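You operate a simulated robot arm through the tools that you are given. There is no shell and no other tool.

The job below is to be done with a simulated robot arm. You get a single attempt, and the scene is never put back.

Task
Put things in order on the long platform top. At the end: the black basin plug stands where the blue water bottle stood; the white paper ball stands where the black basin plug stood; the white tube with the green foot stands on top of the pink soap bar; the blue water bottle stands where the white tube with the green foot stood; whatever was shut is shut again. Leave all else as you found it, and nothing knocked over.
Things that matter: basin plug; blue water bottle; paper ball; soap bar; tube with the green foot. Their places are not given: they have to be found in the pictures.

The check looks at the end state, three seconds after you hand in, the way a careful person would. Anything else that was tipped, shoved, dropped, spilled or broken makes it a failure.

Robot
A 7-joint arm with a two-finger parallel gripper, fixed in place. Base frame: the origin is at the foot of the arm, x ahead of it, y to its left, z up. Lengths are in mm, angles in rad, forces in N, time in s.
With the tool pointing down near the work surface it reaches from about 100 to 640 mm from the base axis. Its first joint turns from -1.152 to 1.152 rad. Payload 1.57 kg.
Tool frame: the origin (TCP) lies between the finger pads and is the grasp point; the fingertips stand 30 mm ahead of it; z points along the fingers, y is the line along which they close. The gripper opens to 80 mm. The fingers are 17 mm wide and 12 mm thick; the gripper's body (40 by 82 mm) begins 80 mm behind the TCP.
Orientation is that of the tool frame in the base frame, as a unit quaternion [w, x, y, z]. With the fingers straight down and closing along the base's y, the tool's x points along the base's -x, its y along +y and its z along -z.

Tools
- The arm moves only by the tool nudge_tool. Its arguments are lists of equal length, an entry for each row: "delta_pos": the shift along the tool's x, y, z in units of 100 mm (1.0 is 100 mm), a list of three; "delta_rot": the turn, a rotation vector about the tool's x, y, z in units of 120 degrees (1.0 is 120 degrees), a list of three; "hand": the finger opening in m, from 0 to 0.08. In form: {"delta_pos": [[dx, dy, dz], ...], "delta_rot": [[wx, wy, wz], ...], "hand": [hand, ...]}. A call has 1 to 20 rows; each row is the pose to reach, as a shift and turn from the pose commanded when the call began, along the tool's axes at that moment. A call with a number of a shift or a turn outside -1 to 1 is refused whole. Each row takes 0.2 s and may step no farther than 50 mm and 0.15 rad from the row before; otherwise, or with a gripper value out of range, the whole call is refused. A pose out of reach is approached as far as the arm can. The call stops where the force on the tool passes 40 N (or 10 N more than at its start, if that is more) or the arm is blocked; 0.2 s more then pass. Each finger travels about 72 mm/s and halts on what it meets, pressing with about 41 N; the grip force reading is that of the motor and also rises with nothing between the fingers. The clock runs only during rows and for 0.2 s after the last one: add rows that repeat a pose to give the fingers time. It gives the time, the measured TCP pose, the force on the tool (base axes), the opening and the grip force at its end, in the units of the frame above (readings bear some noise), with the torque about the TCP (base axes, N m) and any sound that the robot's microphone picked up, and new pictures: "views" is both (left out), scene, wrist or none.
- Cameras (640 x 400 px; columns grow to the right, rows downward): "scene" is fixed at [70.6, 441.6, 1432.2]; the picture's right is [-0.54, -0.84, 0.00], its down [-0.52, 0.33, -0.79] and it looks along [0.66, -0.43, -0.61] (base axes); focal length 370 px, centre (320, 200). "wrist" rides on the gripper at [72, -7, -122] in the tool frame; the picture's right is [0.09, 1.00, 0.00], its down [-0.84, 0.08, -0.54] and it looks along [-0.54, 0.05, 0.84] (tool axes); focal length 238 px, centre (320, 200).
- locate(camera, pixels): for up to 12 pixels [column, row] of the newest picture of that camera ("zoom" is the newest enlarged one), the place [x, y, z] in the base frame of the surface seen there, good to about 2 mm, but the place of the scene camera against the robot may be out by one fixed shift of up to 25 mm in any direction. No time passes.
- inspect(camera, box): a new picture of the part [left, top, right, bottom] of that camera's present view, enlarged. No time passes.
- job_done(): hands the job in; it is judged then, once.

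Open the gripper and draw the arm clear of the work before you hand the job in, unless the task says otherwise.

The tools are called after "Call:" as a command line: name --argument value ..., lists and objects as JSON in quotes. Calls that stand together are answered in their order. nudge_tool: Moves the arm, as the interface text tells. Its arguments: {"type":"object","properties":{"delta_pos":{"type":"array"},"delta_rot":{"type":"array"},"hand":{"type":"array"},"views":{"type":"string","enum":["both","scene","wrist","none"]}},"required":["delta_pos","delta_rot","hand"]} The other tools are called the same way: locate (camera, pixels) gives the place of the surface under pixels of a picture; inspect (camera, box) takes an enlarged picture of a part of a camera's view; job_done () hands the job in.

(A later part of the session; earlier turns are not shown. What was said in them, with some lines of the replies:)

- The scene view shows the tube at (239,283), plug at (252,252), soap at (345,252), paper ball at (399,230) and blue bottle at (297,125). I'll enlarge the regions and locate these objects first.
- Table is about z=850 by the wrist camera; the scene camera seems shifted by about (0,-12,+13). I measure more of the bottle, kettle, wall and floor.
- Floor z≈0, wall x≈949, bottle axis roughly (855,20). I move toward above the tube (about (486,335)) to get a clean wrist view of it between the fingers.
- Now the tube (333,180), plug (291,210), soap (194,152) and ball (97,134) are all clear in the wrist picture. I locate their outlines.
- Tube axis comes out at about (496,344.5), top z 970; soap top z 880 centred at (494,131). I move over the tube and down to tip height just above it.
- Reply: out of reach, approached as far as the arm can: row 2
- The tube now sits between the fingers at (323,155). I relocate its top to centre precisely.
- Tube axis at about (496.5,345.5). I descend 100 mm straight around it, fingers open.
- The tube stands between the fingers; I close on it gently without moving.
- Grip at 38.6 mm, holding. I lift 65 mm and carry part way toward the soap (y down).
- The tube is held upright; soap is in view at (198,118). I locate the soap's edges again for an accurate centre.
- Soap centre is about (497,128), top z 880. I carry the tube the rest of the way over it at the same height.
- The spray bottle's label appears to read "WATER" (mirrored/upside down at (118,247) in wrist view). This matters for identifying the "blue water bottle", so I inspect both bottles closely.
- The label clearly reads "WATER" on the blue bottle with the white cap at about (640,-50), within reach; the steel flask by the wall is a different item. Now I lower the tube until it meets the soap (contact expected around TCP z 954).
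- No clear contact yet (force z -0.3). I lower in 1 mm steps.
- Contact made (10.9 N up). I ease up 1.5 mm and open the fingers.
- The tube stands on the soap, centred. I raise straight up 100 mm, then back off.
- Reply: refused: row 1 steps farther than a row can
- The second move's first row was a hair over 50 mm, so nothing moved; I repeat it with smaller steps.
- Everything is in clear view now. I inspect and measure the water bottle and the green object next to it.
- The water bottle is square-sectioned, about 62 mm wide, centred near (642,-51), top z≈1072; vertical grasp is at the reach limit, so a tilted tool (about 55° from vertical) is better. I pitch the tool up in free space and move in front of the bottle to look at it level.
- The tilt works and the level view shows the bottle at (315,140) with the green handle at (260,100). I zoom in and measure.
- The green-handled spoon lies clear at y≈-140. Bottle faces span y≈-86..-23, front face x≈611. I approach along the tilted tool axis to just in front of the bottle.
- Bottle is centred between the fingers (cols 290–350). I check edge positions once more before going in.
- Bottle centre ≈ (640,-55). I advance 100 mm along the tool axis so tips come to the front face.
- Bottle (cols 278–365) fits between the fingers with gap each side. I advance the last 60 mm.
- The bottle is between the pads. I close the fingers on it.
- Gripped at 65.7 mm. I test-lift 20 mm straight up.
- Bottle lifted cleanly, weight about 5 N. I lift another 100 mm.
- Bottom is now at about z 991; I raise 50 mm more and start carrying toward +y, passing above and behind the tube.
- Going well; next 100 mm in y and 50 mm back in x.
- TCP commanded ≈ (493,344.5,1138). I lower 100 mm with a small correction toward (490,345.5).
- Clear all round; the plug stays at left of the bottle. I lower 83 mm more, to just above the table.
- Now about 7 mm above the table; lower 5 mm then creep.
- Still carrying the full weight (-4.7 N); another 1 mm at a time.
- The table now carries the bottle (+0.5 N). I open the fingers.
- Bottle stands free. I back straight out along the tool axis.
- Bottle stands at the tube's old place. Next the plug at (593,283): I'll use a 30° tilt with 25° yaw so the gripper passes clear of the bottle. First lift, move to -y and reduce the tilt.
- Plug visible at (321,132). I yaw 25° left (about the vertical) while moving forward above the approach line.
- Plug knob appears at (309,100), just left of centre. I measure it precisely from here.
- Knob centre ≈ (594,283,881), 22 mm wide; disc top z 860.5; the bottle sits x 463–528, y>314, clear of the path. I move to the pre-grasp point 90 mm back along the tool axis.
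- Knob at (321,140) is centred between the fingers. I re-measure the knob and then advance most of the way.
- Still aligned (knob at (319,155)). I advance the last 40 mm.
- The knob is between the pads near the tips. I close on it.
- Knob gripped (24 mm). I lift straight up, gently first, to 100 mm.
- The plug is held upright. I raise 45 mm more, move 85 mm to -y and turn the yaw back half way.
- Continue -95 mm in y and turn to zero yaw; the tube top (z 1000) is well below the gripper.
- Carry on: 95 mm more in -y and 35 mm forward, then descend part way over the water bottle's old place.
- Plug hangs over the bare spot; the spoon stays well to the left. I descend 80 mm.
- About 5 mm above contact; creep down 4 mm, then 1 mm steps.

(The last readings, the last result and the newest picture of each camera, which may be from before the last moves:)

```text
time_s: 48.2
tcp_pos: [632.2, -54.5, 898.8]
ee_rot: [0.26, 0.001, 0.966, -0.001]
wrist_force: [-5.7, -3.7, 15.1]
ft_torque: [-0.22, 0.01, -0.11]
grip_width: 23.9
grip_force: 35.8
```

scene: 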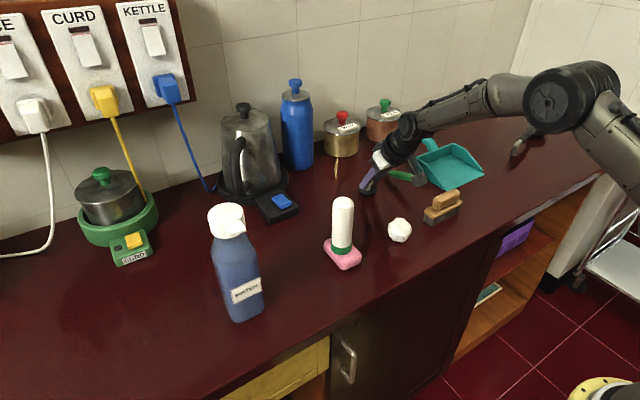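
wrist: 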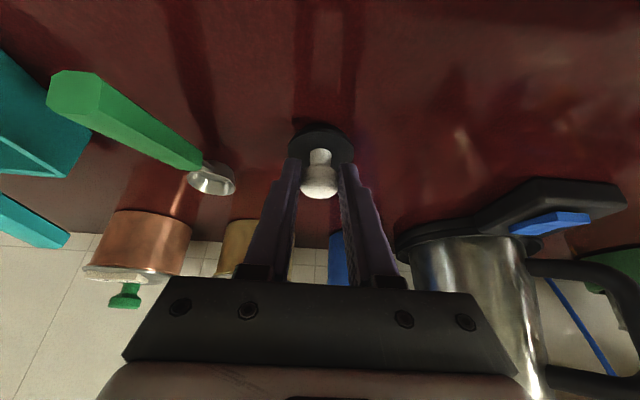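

On the table (force rose to 15 N). I ease up 2 mm and open the fingers.

Call:
nudge_tool --delta_pos '[[-0.008, 0, -0.014], [-0.008, 0, -0.014], [-0.008, 0, -0.014], [-0.008, 0, -0.014], [-0.008, 0, -0.014]]' --delta_rot '[[0, 0, 0], [0, 0, 0], [0, 0, 0], [0, 0, 0], [0, 0, 0]]' --hand '[0.012, 0.03, 0.045, 0.05, 0.05]'

Call:
inspect --camera "wrist" --box '[240, 100, 400, 240]'

```text
time_s: 49.4
tcp_pos: [631.4, -53.9, 896.9]
ee_rot: [0.259, 0.0, 0.966, -0.001]
wrist_force: [-0.8, -0.4, 0.7]
ft_torque: [0.01, 0.01, 0.0]
grip_width: 50.0
grip_force: 0.0
```

scene: 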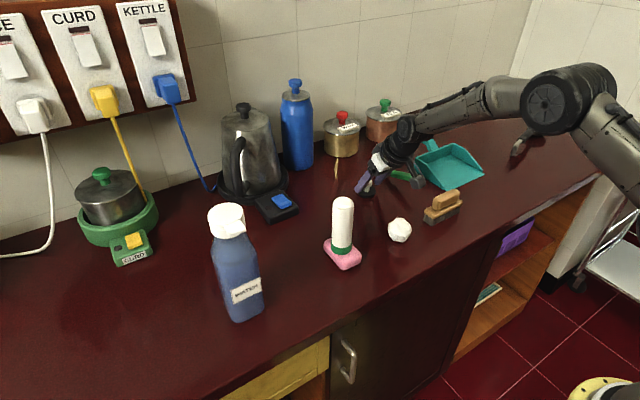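
wrist: 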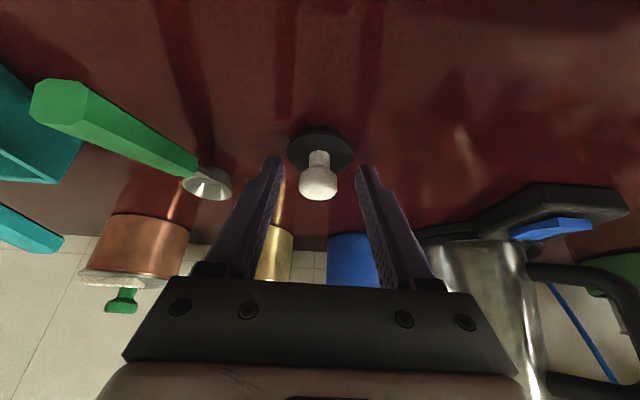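

```text
2.86 times, centred on (320, 170) of wrist
```

zoom: 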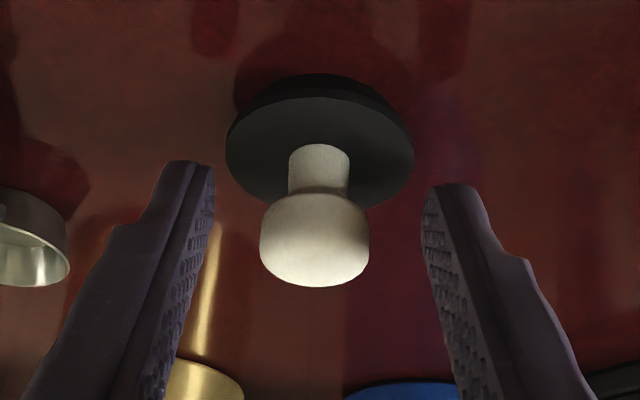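

The plug stands at its new place. I check its position and back out along the tool axis.

Call:
locate --camera "wrist" --pixels '[[318, 185], [318, 160], [290, 148], [350, 148], [318, 195]]'

Call:
nudge_tool --delta_pos '[[0, 0, -0.2], [0, 0, -0.5], [0, 0, -0.8], [0, 0, -1.0], [0, 0, -1.0]]' --delta_rot '[[0, 0, 0], [0, 0, 0], [0, 0, 0], [0, 0, 0], [0, 0, 0]]' --hand '[0.05, 0.05, 0.05, 0.07, 0.08]'

```text
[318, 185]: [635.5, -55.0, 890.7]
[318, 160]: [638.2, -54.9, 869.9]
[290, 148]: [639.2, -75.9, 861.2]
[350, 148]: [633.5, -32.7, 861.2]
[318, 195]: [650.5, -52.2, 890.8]
```

```text
time_s: 50.6
tcp_pos: [580.6, -53.4, 982.6]
ee_rot: [0.258, 0.0, 0.966, -0.001]
wrist_force: [-0.4, 0.6, 0.2]
ft_torque: [-0.01, 0.03, 0.0]
grip_width: 80.2
grip_force: 0.0
```

scene: 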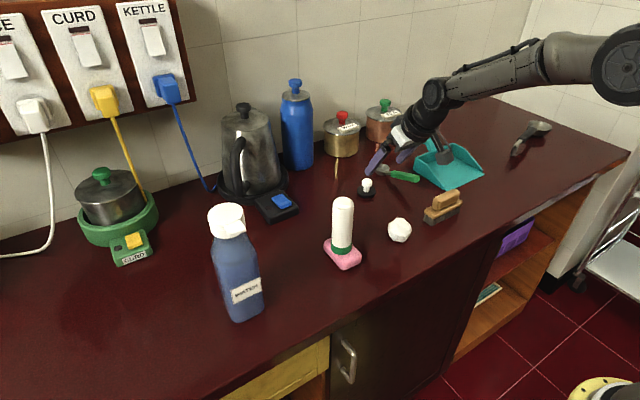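
wrist: 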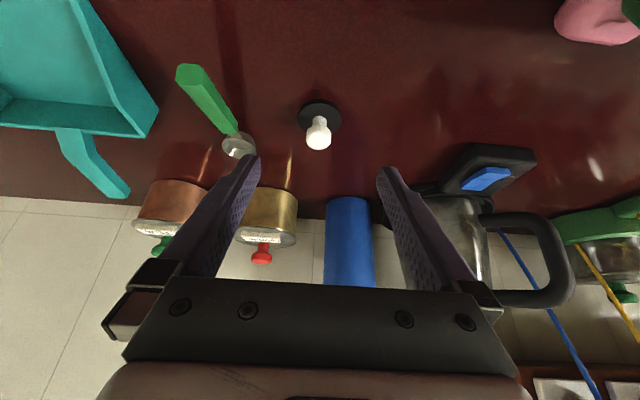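

Plug measured at (639,-54.5) – right where the bottle stood. Now I move back to a pre-grasp position in front of and above the paper ball near (473,-8).

Call:
nudge_tool --delta_pos '[[0.25, 0.08, -0.12], [0.5, 0.16, -0.24], [0.745, 0.234, -0.37], [0.745, 0.234, -0.37]]' --delta_rot '[[0, 0, 0], [0, 0, 0], [0, 0, 0], [0, 0, 0]]' --hand '[0.08, 0.08, 0.08, 0.08]' --views "none"

Call:
nudge_tool --delta_pos '[[0.25, 0.08, -0.12], [0.5, 0.16, -0.24], [0.745, 0.234, -0.37], [0.745, 0.234, -0.37]]' --delta_rot '[[0, 0, 0], [0, 0, 0], [0, 0, 0], [0, 0, 0]]' --hand '[0.08, 0.08, 0.08, 0.08]'

```text
time_s: 51.6
tcp_pos: [494.1, -30.4, 977.9]
ee_rot: [0.259, 0.001, 0.966, -0.001]
wrist_force: [-0.9, 0.6, -0.1]
ft_torque: [-0.02, 0.0, -0.04]
grip_width: 80.1
grip_force: 0.0
```

```text
time_s: 52.6
tcp_pos: [413.0, -10.7, 973.8]
ee_rot: [0.258, 0.0, 0.966, 0.0]
wrist_force: [-0.2, -0.2, 0.1]
ft_torque: [-0.02, -0.01, -0.02]
grip_width: 79.9
grip_force: 0.1
```

scene: 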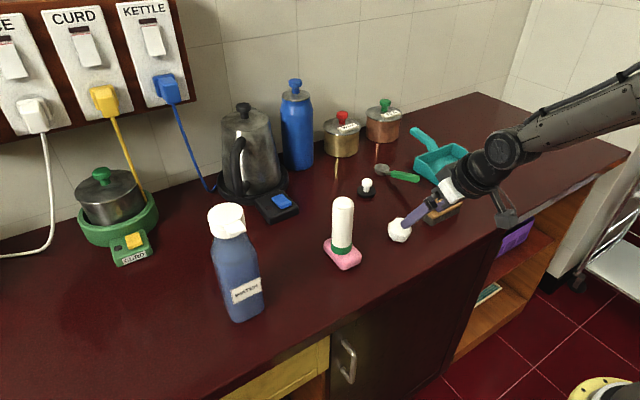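
wrist: 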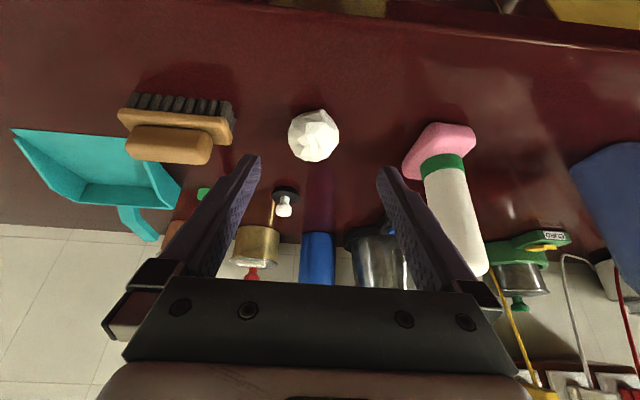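

The ball is at (314,135) between the fingers. I measure its outline.

Call:
inspect --camera "wrist" --box '[270, 90, 360, 180]'

Call:
locate --camera "wrist" --pixels '[[314, 135], [291, 133], [337, 133], [314, 112], [314, 158], [295, 150], [333, 150], [298, 120], [330, 118], [314, 145]]'

Call:
locate --camera "wrist" --pixels '[[234, 135], [415, 160], [470, 140], [440, 128], [448, 175], [430, 170], [467, 175], [448, 157]]'

```text
4.44 times, centred on (315, 135) of wrist
```

zoom: 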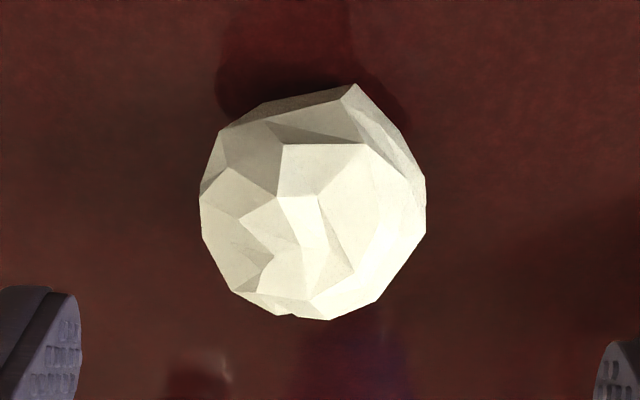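

```text
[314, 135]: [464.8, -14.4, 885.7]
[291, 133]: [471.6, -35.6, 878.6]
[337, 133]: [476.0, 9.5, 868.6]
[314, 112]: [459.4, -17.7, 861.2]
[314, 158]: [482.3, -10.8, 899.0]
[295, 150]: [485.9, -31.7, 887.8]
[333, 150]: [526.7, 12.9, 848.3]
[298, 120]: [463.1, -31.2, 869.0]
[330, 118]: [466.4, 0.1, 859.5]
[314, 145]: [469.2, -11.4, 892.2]
```

```text
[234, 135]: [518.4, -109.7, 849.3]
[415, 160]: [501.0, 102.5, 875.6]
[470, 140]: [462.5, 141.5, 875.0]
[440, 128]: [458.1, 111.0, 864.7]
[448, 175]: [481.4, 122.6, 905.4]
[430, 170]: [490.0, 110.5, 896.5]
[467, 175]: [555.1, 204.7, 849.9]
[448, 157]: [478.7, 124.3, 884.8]
```

Ball centre ≈ (479,-13,874), about 47 mm across. I align and advance 60 mm.

Call:
nudge_tool --delta_pos '[[-0.03, -0.03, 0.2], [-0.058, -0.05, 0.4], [-0.058, -0.05, 0.6], [-0.058, -0.05, 0.6]]' --delta_rot '[[0, 0, 0], [0, 0, 0], [0, 0, 0], [0, 0, 0]]' --hand '[0.08, 0.08, 0.08, 0.08]' --views "wrist"

```text
time_s: 53.6
tcp_pos: [451.3, -11.5, 923.9]
ee_rot: [0.259, 0.0, 0.966, 0.001]
wrist_force: [0.0, -0.4, -0.2]
ft_torque: [0.01, 0.01, -0.03]
grip_width: 80.0
grip_force: 0.2
```

wrist: 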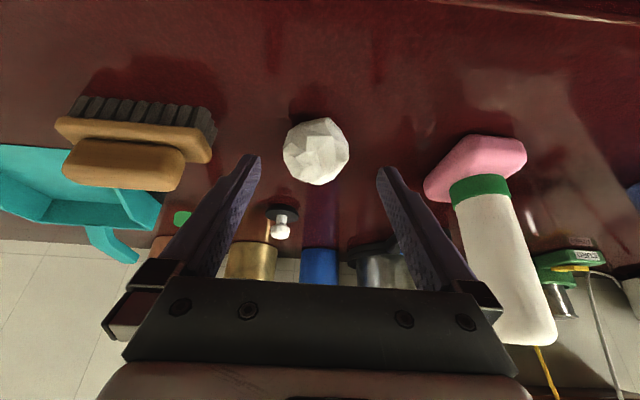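

Aligned (ball at cols 284–349). I advance the remaining 44 mm.

Call:
nudge_tool --delta_pos '[[0, 0, 0.2], [0, 0, 0.38], [0, 0, 0.443], [0, 0, 0.443]]' --delta_rot '[[0, 0, 0], [0, 0, 0], [0, 0, 0], [0, 0, 0]]' --hand '[0.08, 0.08, 0.08, 0.08]'

Call:
inspect --camera "wrist" --box '[220, 100, 420, 280]'

```text
time_s: 54.6
tcp_pos: [472.8, -11.8, 885.6]
ee_rot: [0.259, 0.0, 0.966, 0.0]
wrist_force: [-0.6, 0.2, 0.0]
ft_torque: [-0.02, 0.01, -0.04]
grip_width: 79.9
grip_force: 0.1
```

scene: 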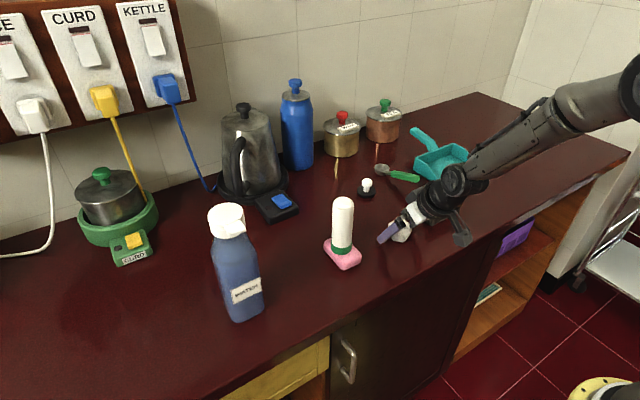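
wrist: 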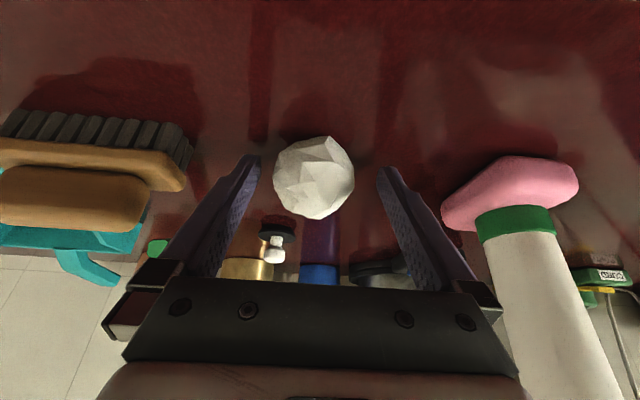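

```text
2.22 times, centred on (320, 190) of wrist
```

zoom: 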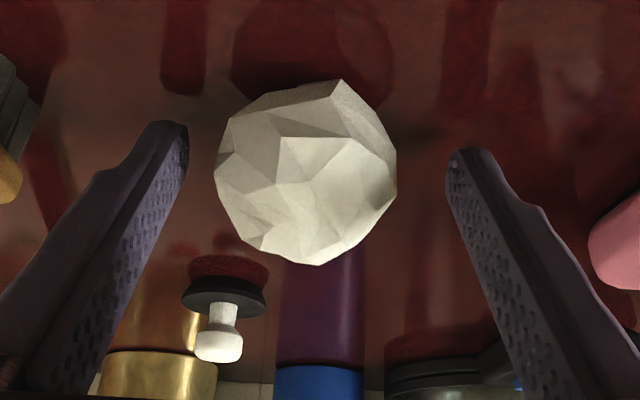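

Ball is between the pads. I close on it.

Call:
nudge_tool --delta_pos '[[0, -0.01, 0], [0, -0.01, 0], [0, -0.01, 0], [0, -0.01, 0]]' --delta_rot '[[0, 0, 0], [0, 0, 0], [0, 0, 0], [0, 0, 0]]' --hand '[0.06, 0.038, 0.038, 0.038]' --views "wrist"

Call:
inspect --camera "wrist" --box '[220, 100, 420, 280]'

```text
time_s: 55.6
tcp_pos: [473.4, -13.5, 885.0]
ee_rot: [0.258, 0.0, 0.966, 0.0]
wrist_force: [-0.4, -0.6, 0.0]
ft_torque: [-0.01, 0.01, 0.03]
grip_width: 50.2
grip_force: 41.2
```

wrist: 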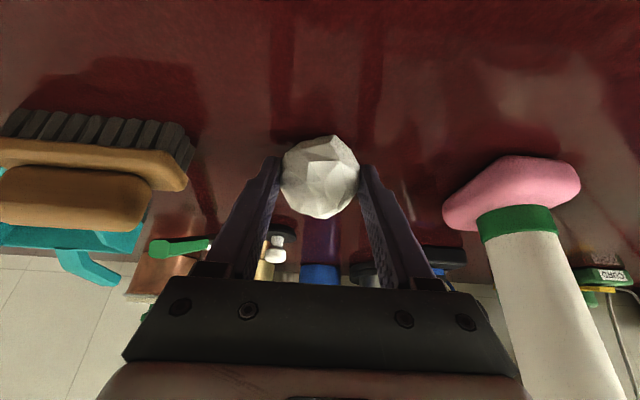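

```text
2.22 times, centred on (320, 190) of wrist
```

zoom: 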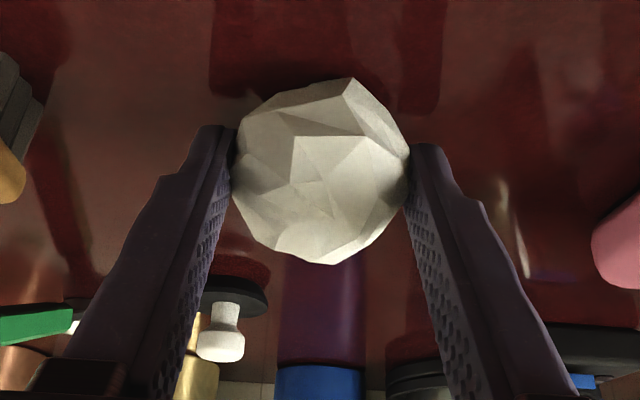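

Ball held at 50 mm. I lift 100 mm straight up.

Call:
nudge_tool --delta_pos '[[-0.05, 0, -0.0866], [-0.15, 0, -0.26], [-0.325, 0, -0.563], [-0.5, 0, -0.866], [-0.5, 0, -0.866]]' --delta_rot '[[0, 0, 0], [0, 0, 0], [0, 0, 0], [0, 0, 0], [0, 0, 0]]' --hand '[0.038, 0.038, 0.038, 0.038, 0.038]' --views "none"

Call:
nudge_tool --delta_pos '[[-0.32, 0, -0.025], [-0.64, 0, -0.05], [-0.968, 0, -0.076], [-0.968, 0, -0.076]]' --delta_rot '[[0, 0, 0], [0, 0, 0], [0, 0, 0], [0, 0, 0]]' --hand '[0.038, 0.038, 0.038, 0.038]'

```text
time_s: 56.8
tcp_pos: [474.9, -13.4, 987.1]
ee_rot: [0.257, 0.0, 0.966, 0.001]
wrist_force: [0.3, -0.3, 0.2]
ft_torque: [0.01, -0.01, -0.02]
grip_width: 50.0
grip_force: 40.5
```

```text
time_s: 57.8
tcp_pos: [553.7, -14.7, 1041.6]
ee_rot: [0.258, 0.0, 0.966, 0.0]
wrist_force: [-0.3, -0.4, -0.4]
ft_torque: [0.0, -0.01, 0.02]
grip_width: 49.9
grip_force: 41.4
```

scene: 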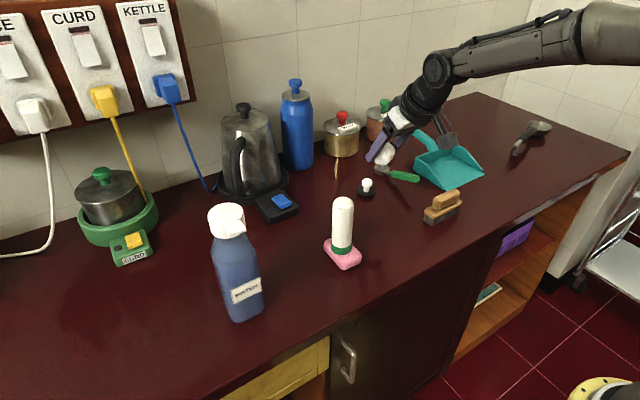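
wrist: 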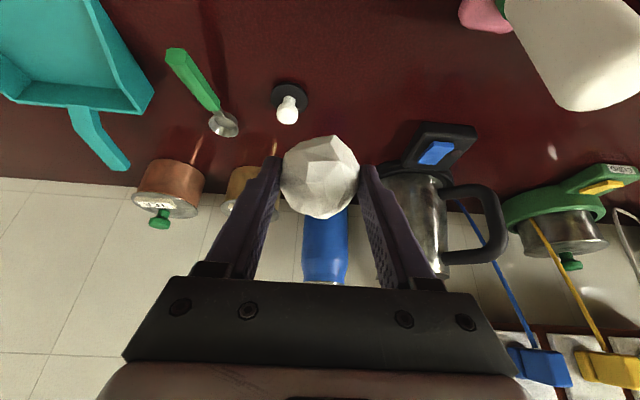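

Carry toward +y at the same height, passing behind/above the tube.

Call:
nudge_tool --delta_pos '[[-0.115, 0.32, 0.066], [-0.23, 0.64, 0.133], [-0.346, 0.95, 0.2], [-0.346, 0.95, 0.2]]' --delta_rot '[[0, 0, 0], [0, 0, 0], [0, 0, 0], [0, 0, 0]]' --hand '[0.038, 0.038, 0.038, 0.038]' --views "none"

Call:
nudge_tool --delta_pos '[[0, 0.32, 0], [0, 0.64, 0], [0, 0.95, 0], [0, 0.95, 0]]' --delta_rot '[[-0.0174, 0, -0.03], [-0.0348, 0, -0.06], [-0.0521, 0, -0.0902], [-0.0521, 0, -0.0902]]' --hand '[0.038, 0.038, 0.038, 0.038]'

```text
time_s: 58.8
tcp_pos: [594.6, 83.7, 1041.2]
ee_rot: [0.258, 0.0, 0.966, 0.001]
wrist_force: [-0.4, 0.4, -0.3]
ft_torque: [-0.03, 0.02, 0.02]
grip_width: 49.8
grip_force: 41.0
```

```text
time_s: 59.8
tcp_pos: [593.3, 174.6, 1040.9]
ee_rot: [0.257, -0.106, 0.96, 0.029]
wrist_force: [0.8, 0.6, 0.1]
ft_torque: [0.0, 0.01, -0.01]
grip_width: 49.7
grip_force: 41.7
```

scene: 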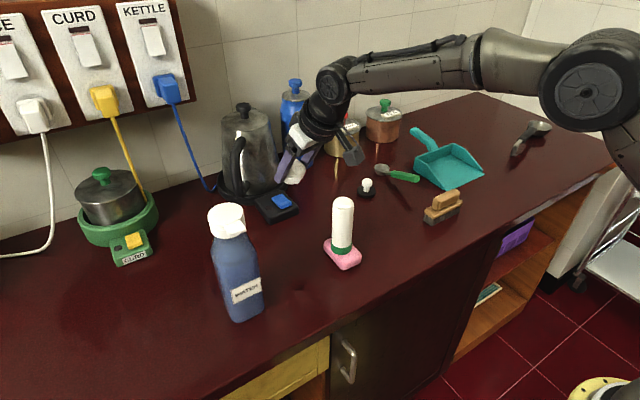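
wrist: 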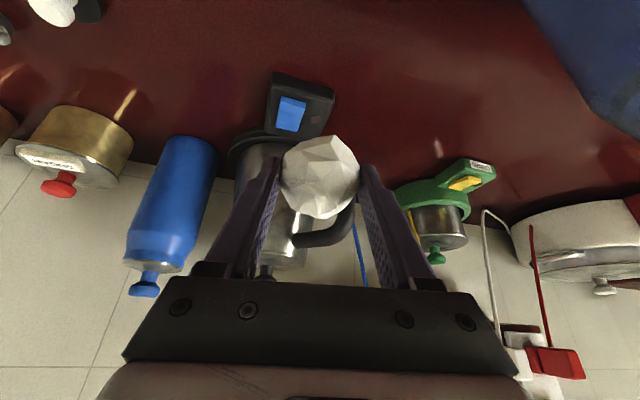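

Continue +94 mm in y with the yaw going to 25°.

Call:
nudge_tool --delta_pos '[[-0.045, 0.31, 0.026], [-0.09, 0.62, 0.052], [-0.136, 0.928, 0.078], [-0.136, 0.928, 0.078]]' --delta_rot '[[-0.0174, 0, -0.03], [-0.0348, 0, -0.06], [-0.0521, 0, -0.0902], [-0.0521, 0, -0.0902]]' --hand '[0.038, 0.038, 0.038, 0.038]'

```text
time_s: 60.8
tcp_pos: [590.1, 271.9, 1041.5]
ee_rot: [0.252, -0.21, 0.943, 0.056]
wrist_force: [0.6, 0.2, -0.2]
ft_torque: [-0.02, 0.01, -0.02]
grip_width: 49.8
grip_force: 41.5
```

scene: 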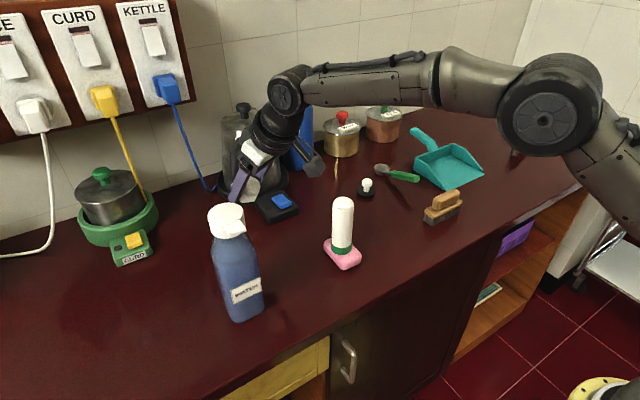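
wrist: 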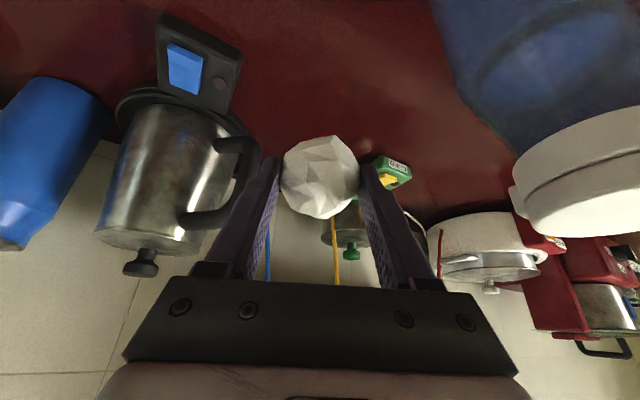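

Now over the plug's old spot; shift 10 mm in y and descend 100 mm.

Call:
nudge_tool --delta_pos '[[0.1, 0.09, 0.24], [0.23, 0.09, 0.46], [0.36, 0.09, 0.69], [0.463, 0.0906, 0.887], [0.463, 0.0906, 0.887]]' --delta_rot '[[0, 0, 0], [0, 0, 0], [0, 0, 0], [0, 0, 0], [0, 0, 0]]' --hand '[0.038, 0.038, 0.038, 0.038, 0.038]'

```text
time_s: 62.0
tcp_pos: [587.9, 279.6, 940.9]
ee_rot: [0.253, -0.21, 0.943, 0.057]
wrist_force: [-0.1, 0.5, 0.1]
ft_torque: [-0.03, 0.01, 0.01]
grip_width: 50.0
grip_force: 40.7
```

scene: 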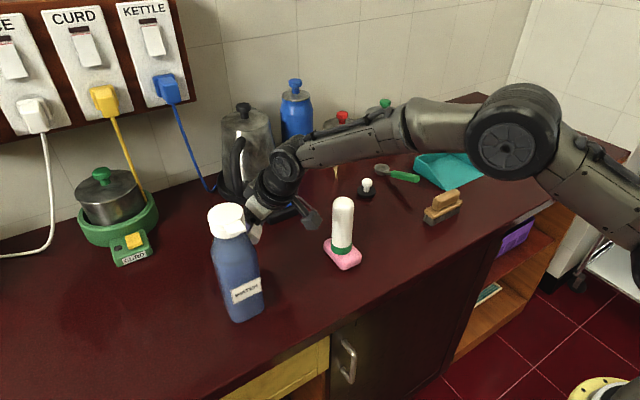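
wrist: 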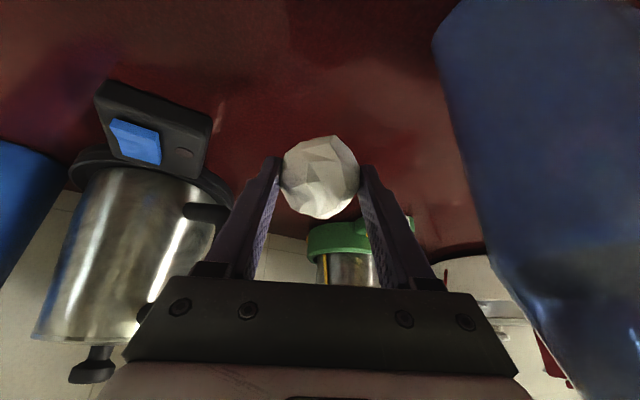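

Good clearance to the bottle. I descend 50 mm more, to about 5 mm above contact.

Call:
nudge_tool --delta_pos '[[0.1, 0, 0.173], [0.2, 0, 0.346], [0.25, 0, 0.433], [0.25, 0, 0.433]]' --delta_rot '[[0, 0, 0], [0, 0, 0], [0, 0, 0], [0, 0, 0]]' --hand '[0.038, 0.038, 0.038, 0.038]'

Call:
nudge_tool --delta_pos '[[0.01, 0, 0.0173], [0.015, 0, 0.026], [0.015, 0, 0.026]]' --delta_rot '[[0, 0, 0], [0, 0, 0], [0, 0, 0]]' --hand '[0.038, 0.038, 0.038]' --views "none"

Call:
nudge_tool --delta_pos '[[0.005, 0, 0.0087], [0.005, 0, 0.0087]]' --delta_rot '[[0, 0, 0], [0, 0, 0]]' --hand '[0.038, 0.038]' --views "none"

```text
time_s: 63.0
tcp_pos: [586.2, 278.8, 891.6]
ee_rot: [0.252, -0.209, 0.943, 0.056]
wrist_force: [0.7, -0.5, 0.2]
ft_torque: [0.02, -0.01, 0.0]
grip_width: 50.0
grip_force: 41.0
```

scene: 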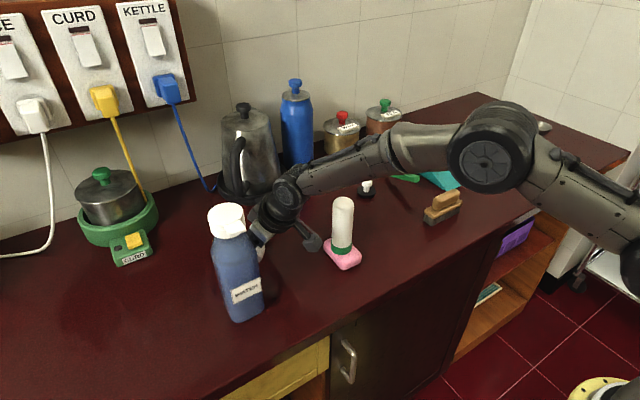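
wrist: 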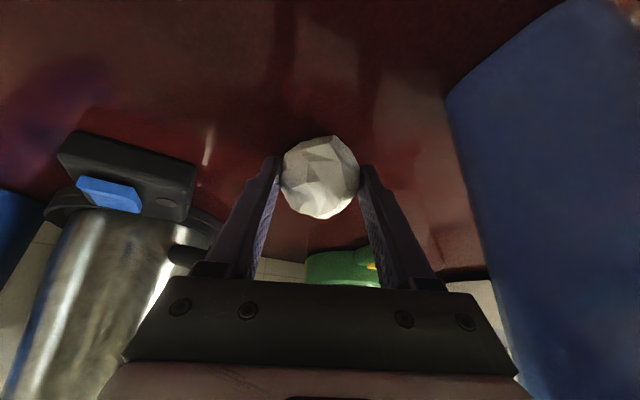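

```text
time_s: 63.8
tcp_pos: [585.7, 279.1, 889.4]
ee_rot: [0.253, -0.209, 0.943, 0.057]
wrist_force: [-0.9, -0.2, -0.1]
ft_torque: [0.0, -0.01, -0.01]
grip_width: 49.6
grip_force: 40.8
```

```text
time_s: 64.4
tcp_pos: [586.9, 280.0, 887.3]
ee_rot: [0.253, -0.209, 0.943, 0.056]
wrist_force: [0.0, -0.5, -0.1]
ft_torque: [0.0, 0.08, 0.02]
grip_width: 50.1
grip_force: 40.8
```

No contact yet at z 887; creep on.

Call:
nudge_tool --delta_pos '[[0.005, 0, 0.0087], [0.005, 0, 0.0087]]' --delta_rot '[[0, 0, 0], [0, 0, 0]]' --hand '[0.038, 0.038]' --views "none"

Call:
nudge_tool --delta_pos '[[0.005, 0, 0.0087], [0.005, 0, 0.0087]]' --delta_rot '[[0, 0, 0], [0, 0, 0]]' --hand '[0.038, 0.038]' --views "none"

```text
time_s: 65.0
tcp_pos: [587.2, 279.3, 885.6]
ee_rot: [0.253, -0.209, 0.943, 0.056]
wrist_force: [0.2, -0.2, -0.2]
ft_torque: [0.02, 0.03, 0.0]
grip_width: 50.1
grip_force: 41.1
```

```text
time_s: 65.6
tcp_pos: [588.8, 281.4, 885.5]
ee_rot: [0.253, -0.209, 0.943, 0.056]
wrist_force: [0.5, -0.5, 2.1]
ft_torque: [0.0, -0.02, -0.01]
grip_width: 50.0
grip_force: 41.0
```

Contact just begun (2.1 N). I open gently to 64 mm.

Call:
nudge_tool --delta_pos '[[0, 0, 0], [0, 0, 0], [0, 0, 0], [0, 0, 0], [0, 0, 0], [0, 0, 0]]' --delta_rot '[[0, 0, 0], [0, 0, 0], [0, 0, 0], [0, 0, 0], [0, 0, 0], [0, 0, 0]]' --hand '[0.05, 0.053, 0.056, 0.06, 0.064, 0.064]'

Call:
inspect --camera "wrist" --box '[220, 100, 420, 280]'

```text
time_s: 67.0
tcp_pos: [588.0, 280.5, 885.3]
ee_rot: [0.253, -0.209, 0.943, 0.056]
wrist_force: [-0.3, -0.6, -0.7]
ft_torque: [0.0, 0.02, 0.01]
grip_width: 63.9
grip_force: 0.1
```

scene: 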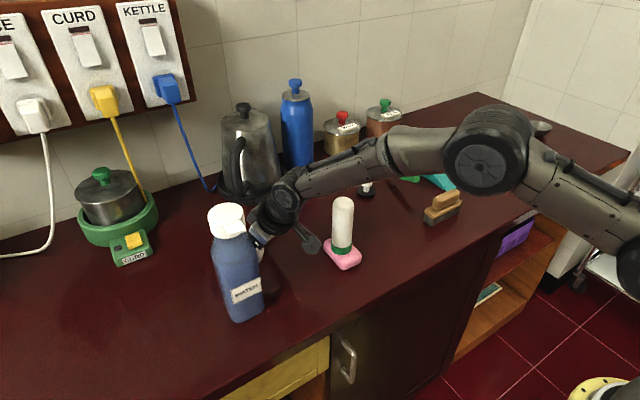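
wrist: 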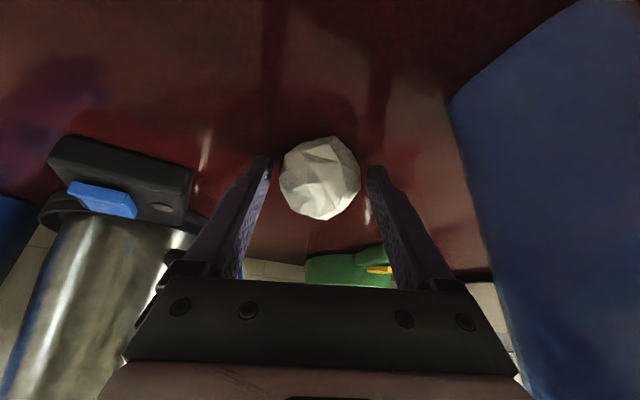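

```text
2.22 times, centred on (320, 190) of wrist
```

zoom: 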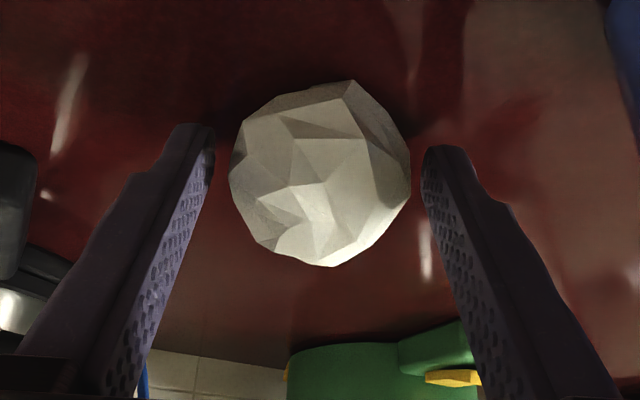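

The ball rests free between the fingers. I withdraw straight back along the tool axis.

Call:
nudge_tool --delta_pos '[[0, 0, -0.12], [0, 0, -0.35], [0, 0, -0.65], [0, 0, -1.0], [0, 0, -1.0]]' --delta_rot '[[0, 0, 0], [0, 0, 0], [0, 0, 0], [0, 0, 0], [0, 0, 0]]' --hand '[0.064, 0.064, 0.064, 0.064, 0.064]'

Call:
locate --camera "wrist" --pixels '[[320, 110]]'

```text
time_s: 68.2
tcp_pos: [544.3, 255.6, 972.2]
ee_rot: [0.252, -0.209, 0.943, 0.056]
wrist_force: [-0.1, -0.2, 0.0]
ft_torque: [0.03, 0.0, 0.02]
grip_width: 64.1
grip_force: 0.1
```

scene: 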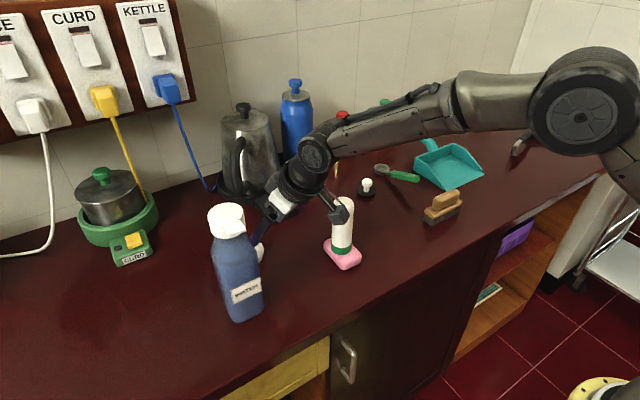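
wrist: 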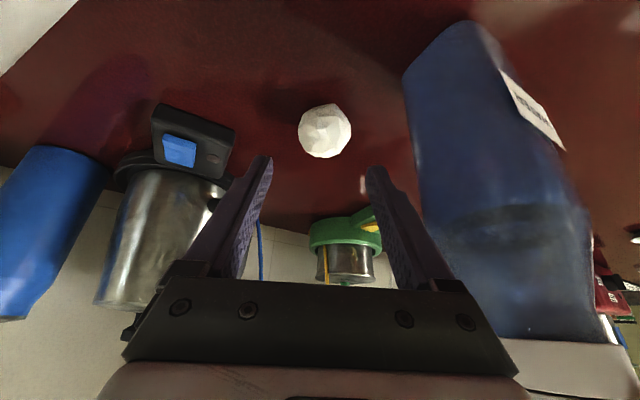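

```text
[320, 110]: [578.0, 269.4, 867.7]
```

The ball stays put at the plug's old spot. I rise 90 mm straight up and then retreat.

Call:
locate --camera "wrist" --pixels '[[325, 130], [300, 128], [350, 128], [325, 105], [325, 155]]'

Call:
nudge_tool --delta_pos '[[-0.2, 0, -0.35], [-0.4, 0, -0.7], [-0.5, 0, -0.866], [-0.5, 0, -0.866]]' --delta_rot '[[0, 0, 0], [0, 0, 0], [0, 0, 0], [0, 0, 0]]' --hand '[0.064, 0.064, 0.064, 0.064]' --views "none"

Call:
nudge_tool --delta_pos '[[0.25, -0.1, -0.28], [0.5, -0.15, -0.56], [0.72, -0.2, -0.8], [0.9, -0.25, -0.95], [0.9, -0.25, -0.95]]' --delta_rot '[[0, 0, 0], [0, 0, 0], [0, 0, 0], [0, 0, 0], [0, 0, 0]]' --hand '[0.064, 0.064, 0.08, 0.08, 0.08]'

```text
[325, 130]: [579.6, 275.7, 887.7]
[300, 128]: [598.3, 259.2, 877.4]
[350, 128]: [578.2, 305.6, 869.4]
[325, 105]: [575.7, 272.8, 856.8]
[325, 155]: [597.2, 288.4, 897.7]
```

```text
time_s: 69.2
tcp_pos: [544.9, 256.1, 1072.1]
ee_rot: [0.252, -0.21, 0.943, 0.056]
wrist_force: [-1.0, -0.2, 0.4]
ft_torque: [0.06, 0.02, 0.01]
grip_width: 63.8
grip_force: 0.1
```

```text
time_s: 70.4
tcp_pos: [437.5, 182.7, 1107.2]
ee_rot: [0.253, -0.21, 0.943, 0.057]
wrist_force: [-0.3, 0.0, 0.0]
ft_torque: [0.01, -0.01, 0.0]
grip_width: 79.8
grip_force: 0.0
```

scene: 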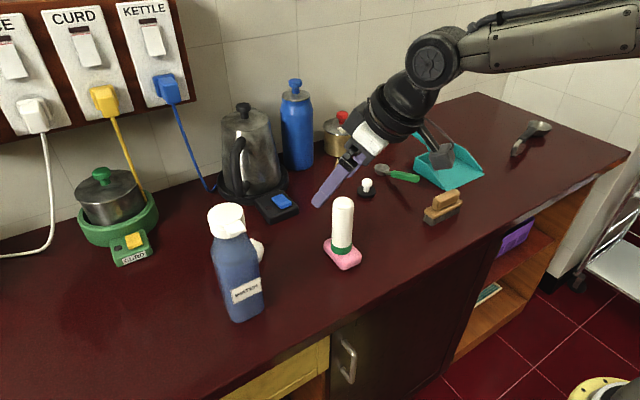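
wrist: 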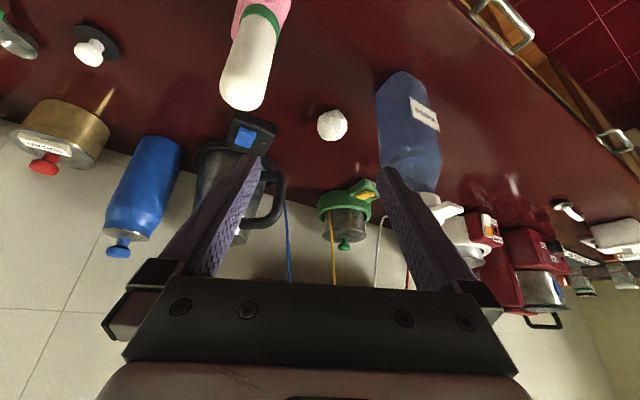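

All five items are in place: ball (331,125) where the plug was, tube upright on soap, plug by the spoon, bottle at the tube's place. I retreat another 90 mm toward the base and check the final scene.

Call:
nudge_tool --delta_pos '[[0.24, 0.13, -0.14], [0.48, 0.26, -0.28], [0.707, 0.38, -0.408], [0.707, 0.38, -0.408]]' --delta_rot '[[0, 0, 0], [0, 0, 0], [0, 0, 0], [0, 0, 0]]' --hand '[0.08, 0.08, 0.08, 0.08]'

Call:
inspect --camera "scene" --box '[190, 130, 430, 330]'

Call:
inspect --camera "wrist" --box '[60, 0, 480, 260]'

```text
time_s: 71.4
tcp_pos: [350.4, 182.2, 1109.3]
ee_rot: [0.253, -0.209, 0.943, 0.056]
wrist_force: [0.0, 0.3, -0.1]
ft_torque: [-0.02, 0.01, 0.02]
grip_width: 80.0
grip_force: 0.0
```

scene: 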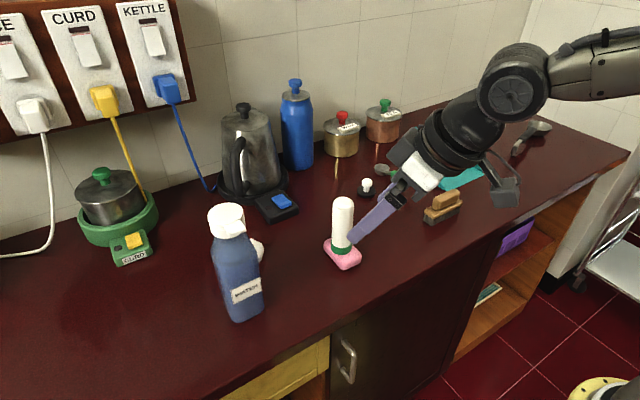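
wrist: 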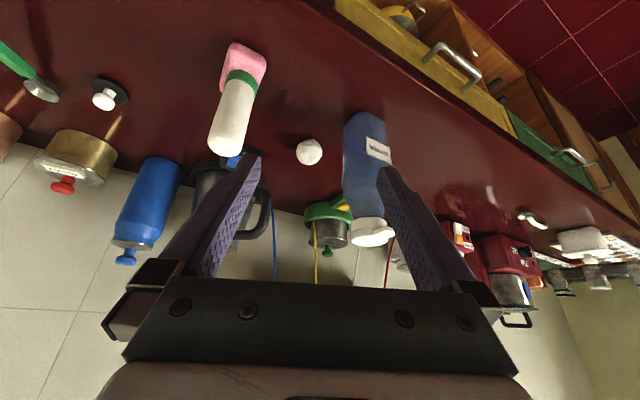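

```text
2.00 times, centred on (310, 230) of scene
```

zoom: 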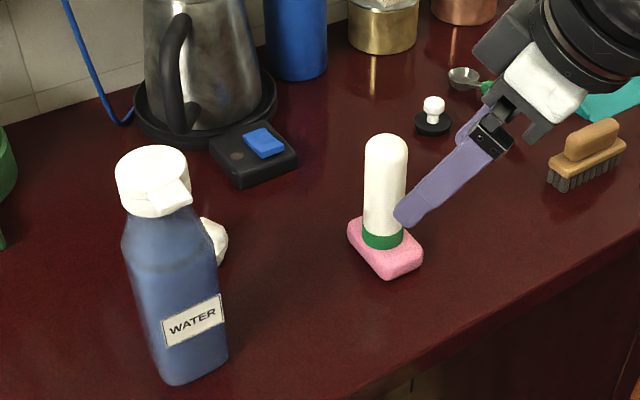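

```text
1.52 times, centred on (270, 130) of wrist
```

zoom: 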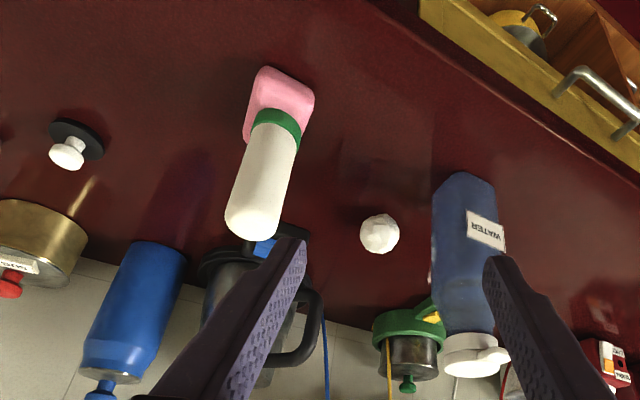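

The final views show everything upright and in its place, with the gripper open and clear. I hand the job in.

Call:
job_done

```text
The job is handed in.
```

I moved all four items to their new places and handed the job in. In the last pictures everything was upright, with the gripper open and clear. The result of the check hasn't come back.

| Item | Now stands | Position (x, y in mm) |
|---|---|---|
| White tube with the green foot | on top of the pink soap bar, foot down | about (497, 128) |
| Blue water bottle | where the tube stood | about (497, 346) |
| Black basin plug | where the water bottle stood | about (639, -55) |
| White paper ball | where the plug stood | about (594, 283) |

**Which bottle:** there are two blue bottles. I moved the one labelled "WATER", with the white cap. I left the steel flask with the blue knob by the wall, which is beyond the arm's tool-down reach.

**Shut items:** I opened nothing, so nothing needed shutting again. The yellow drawer at the front edge looked open in the last wrist picture. I didn't touch it and took it to be as I found it.
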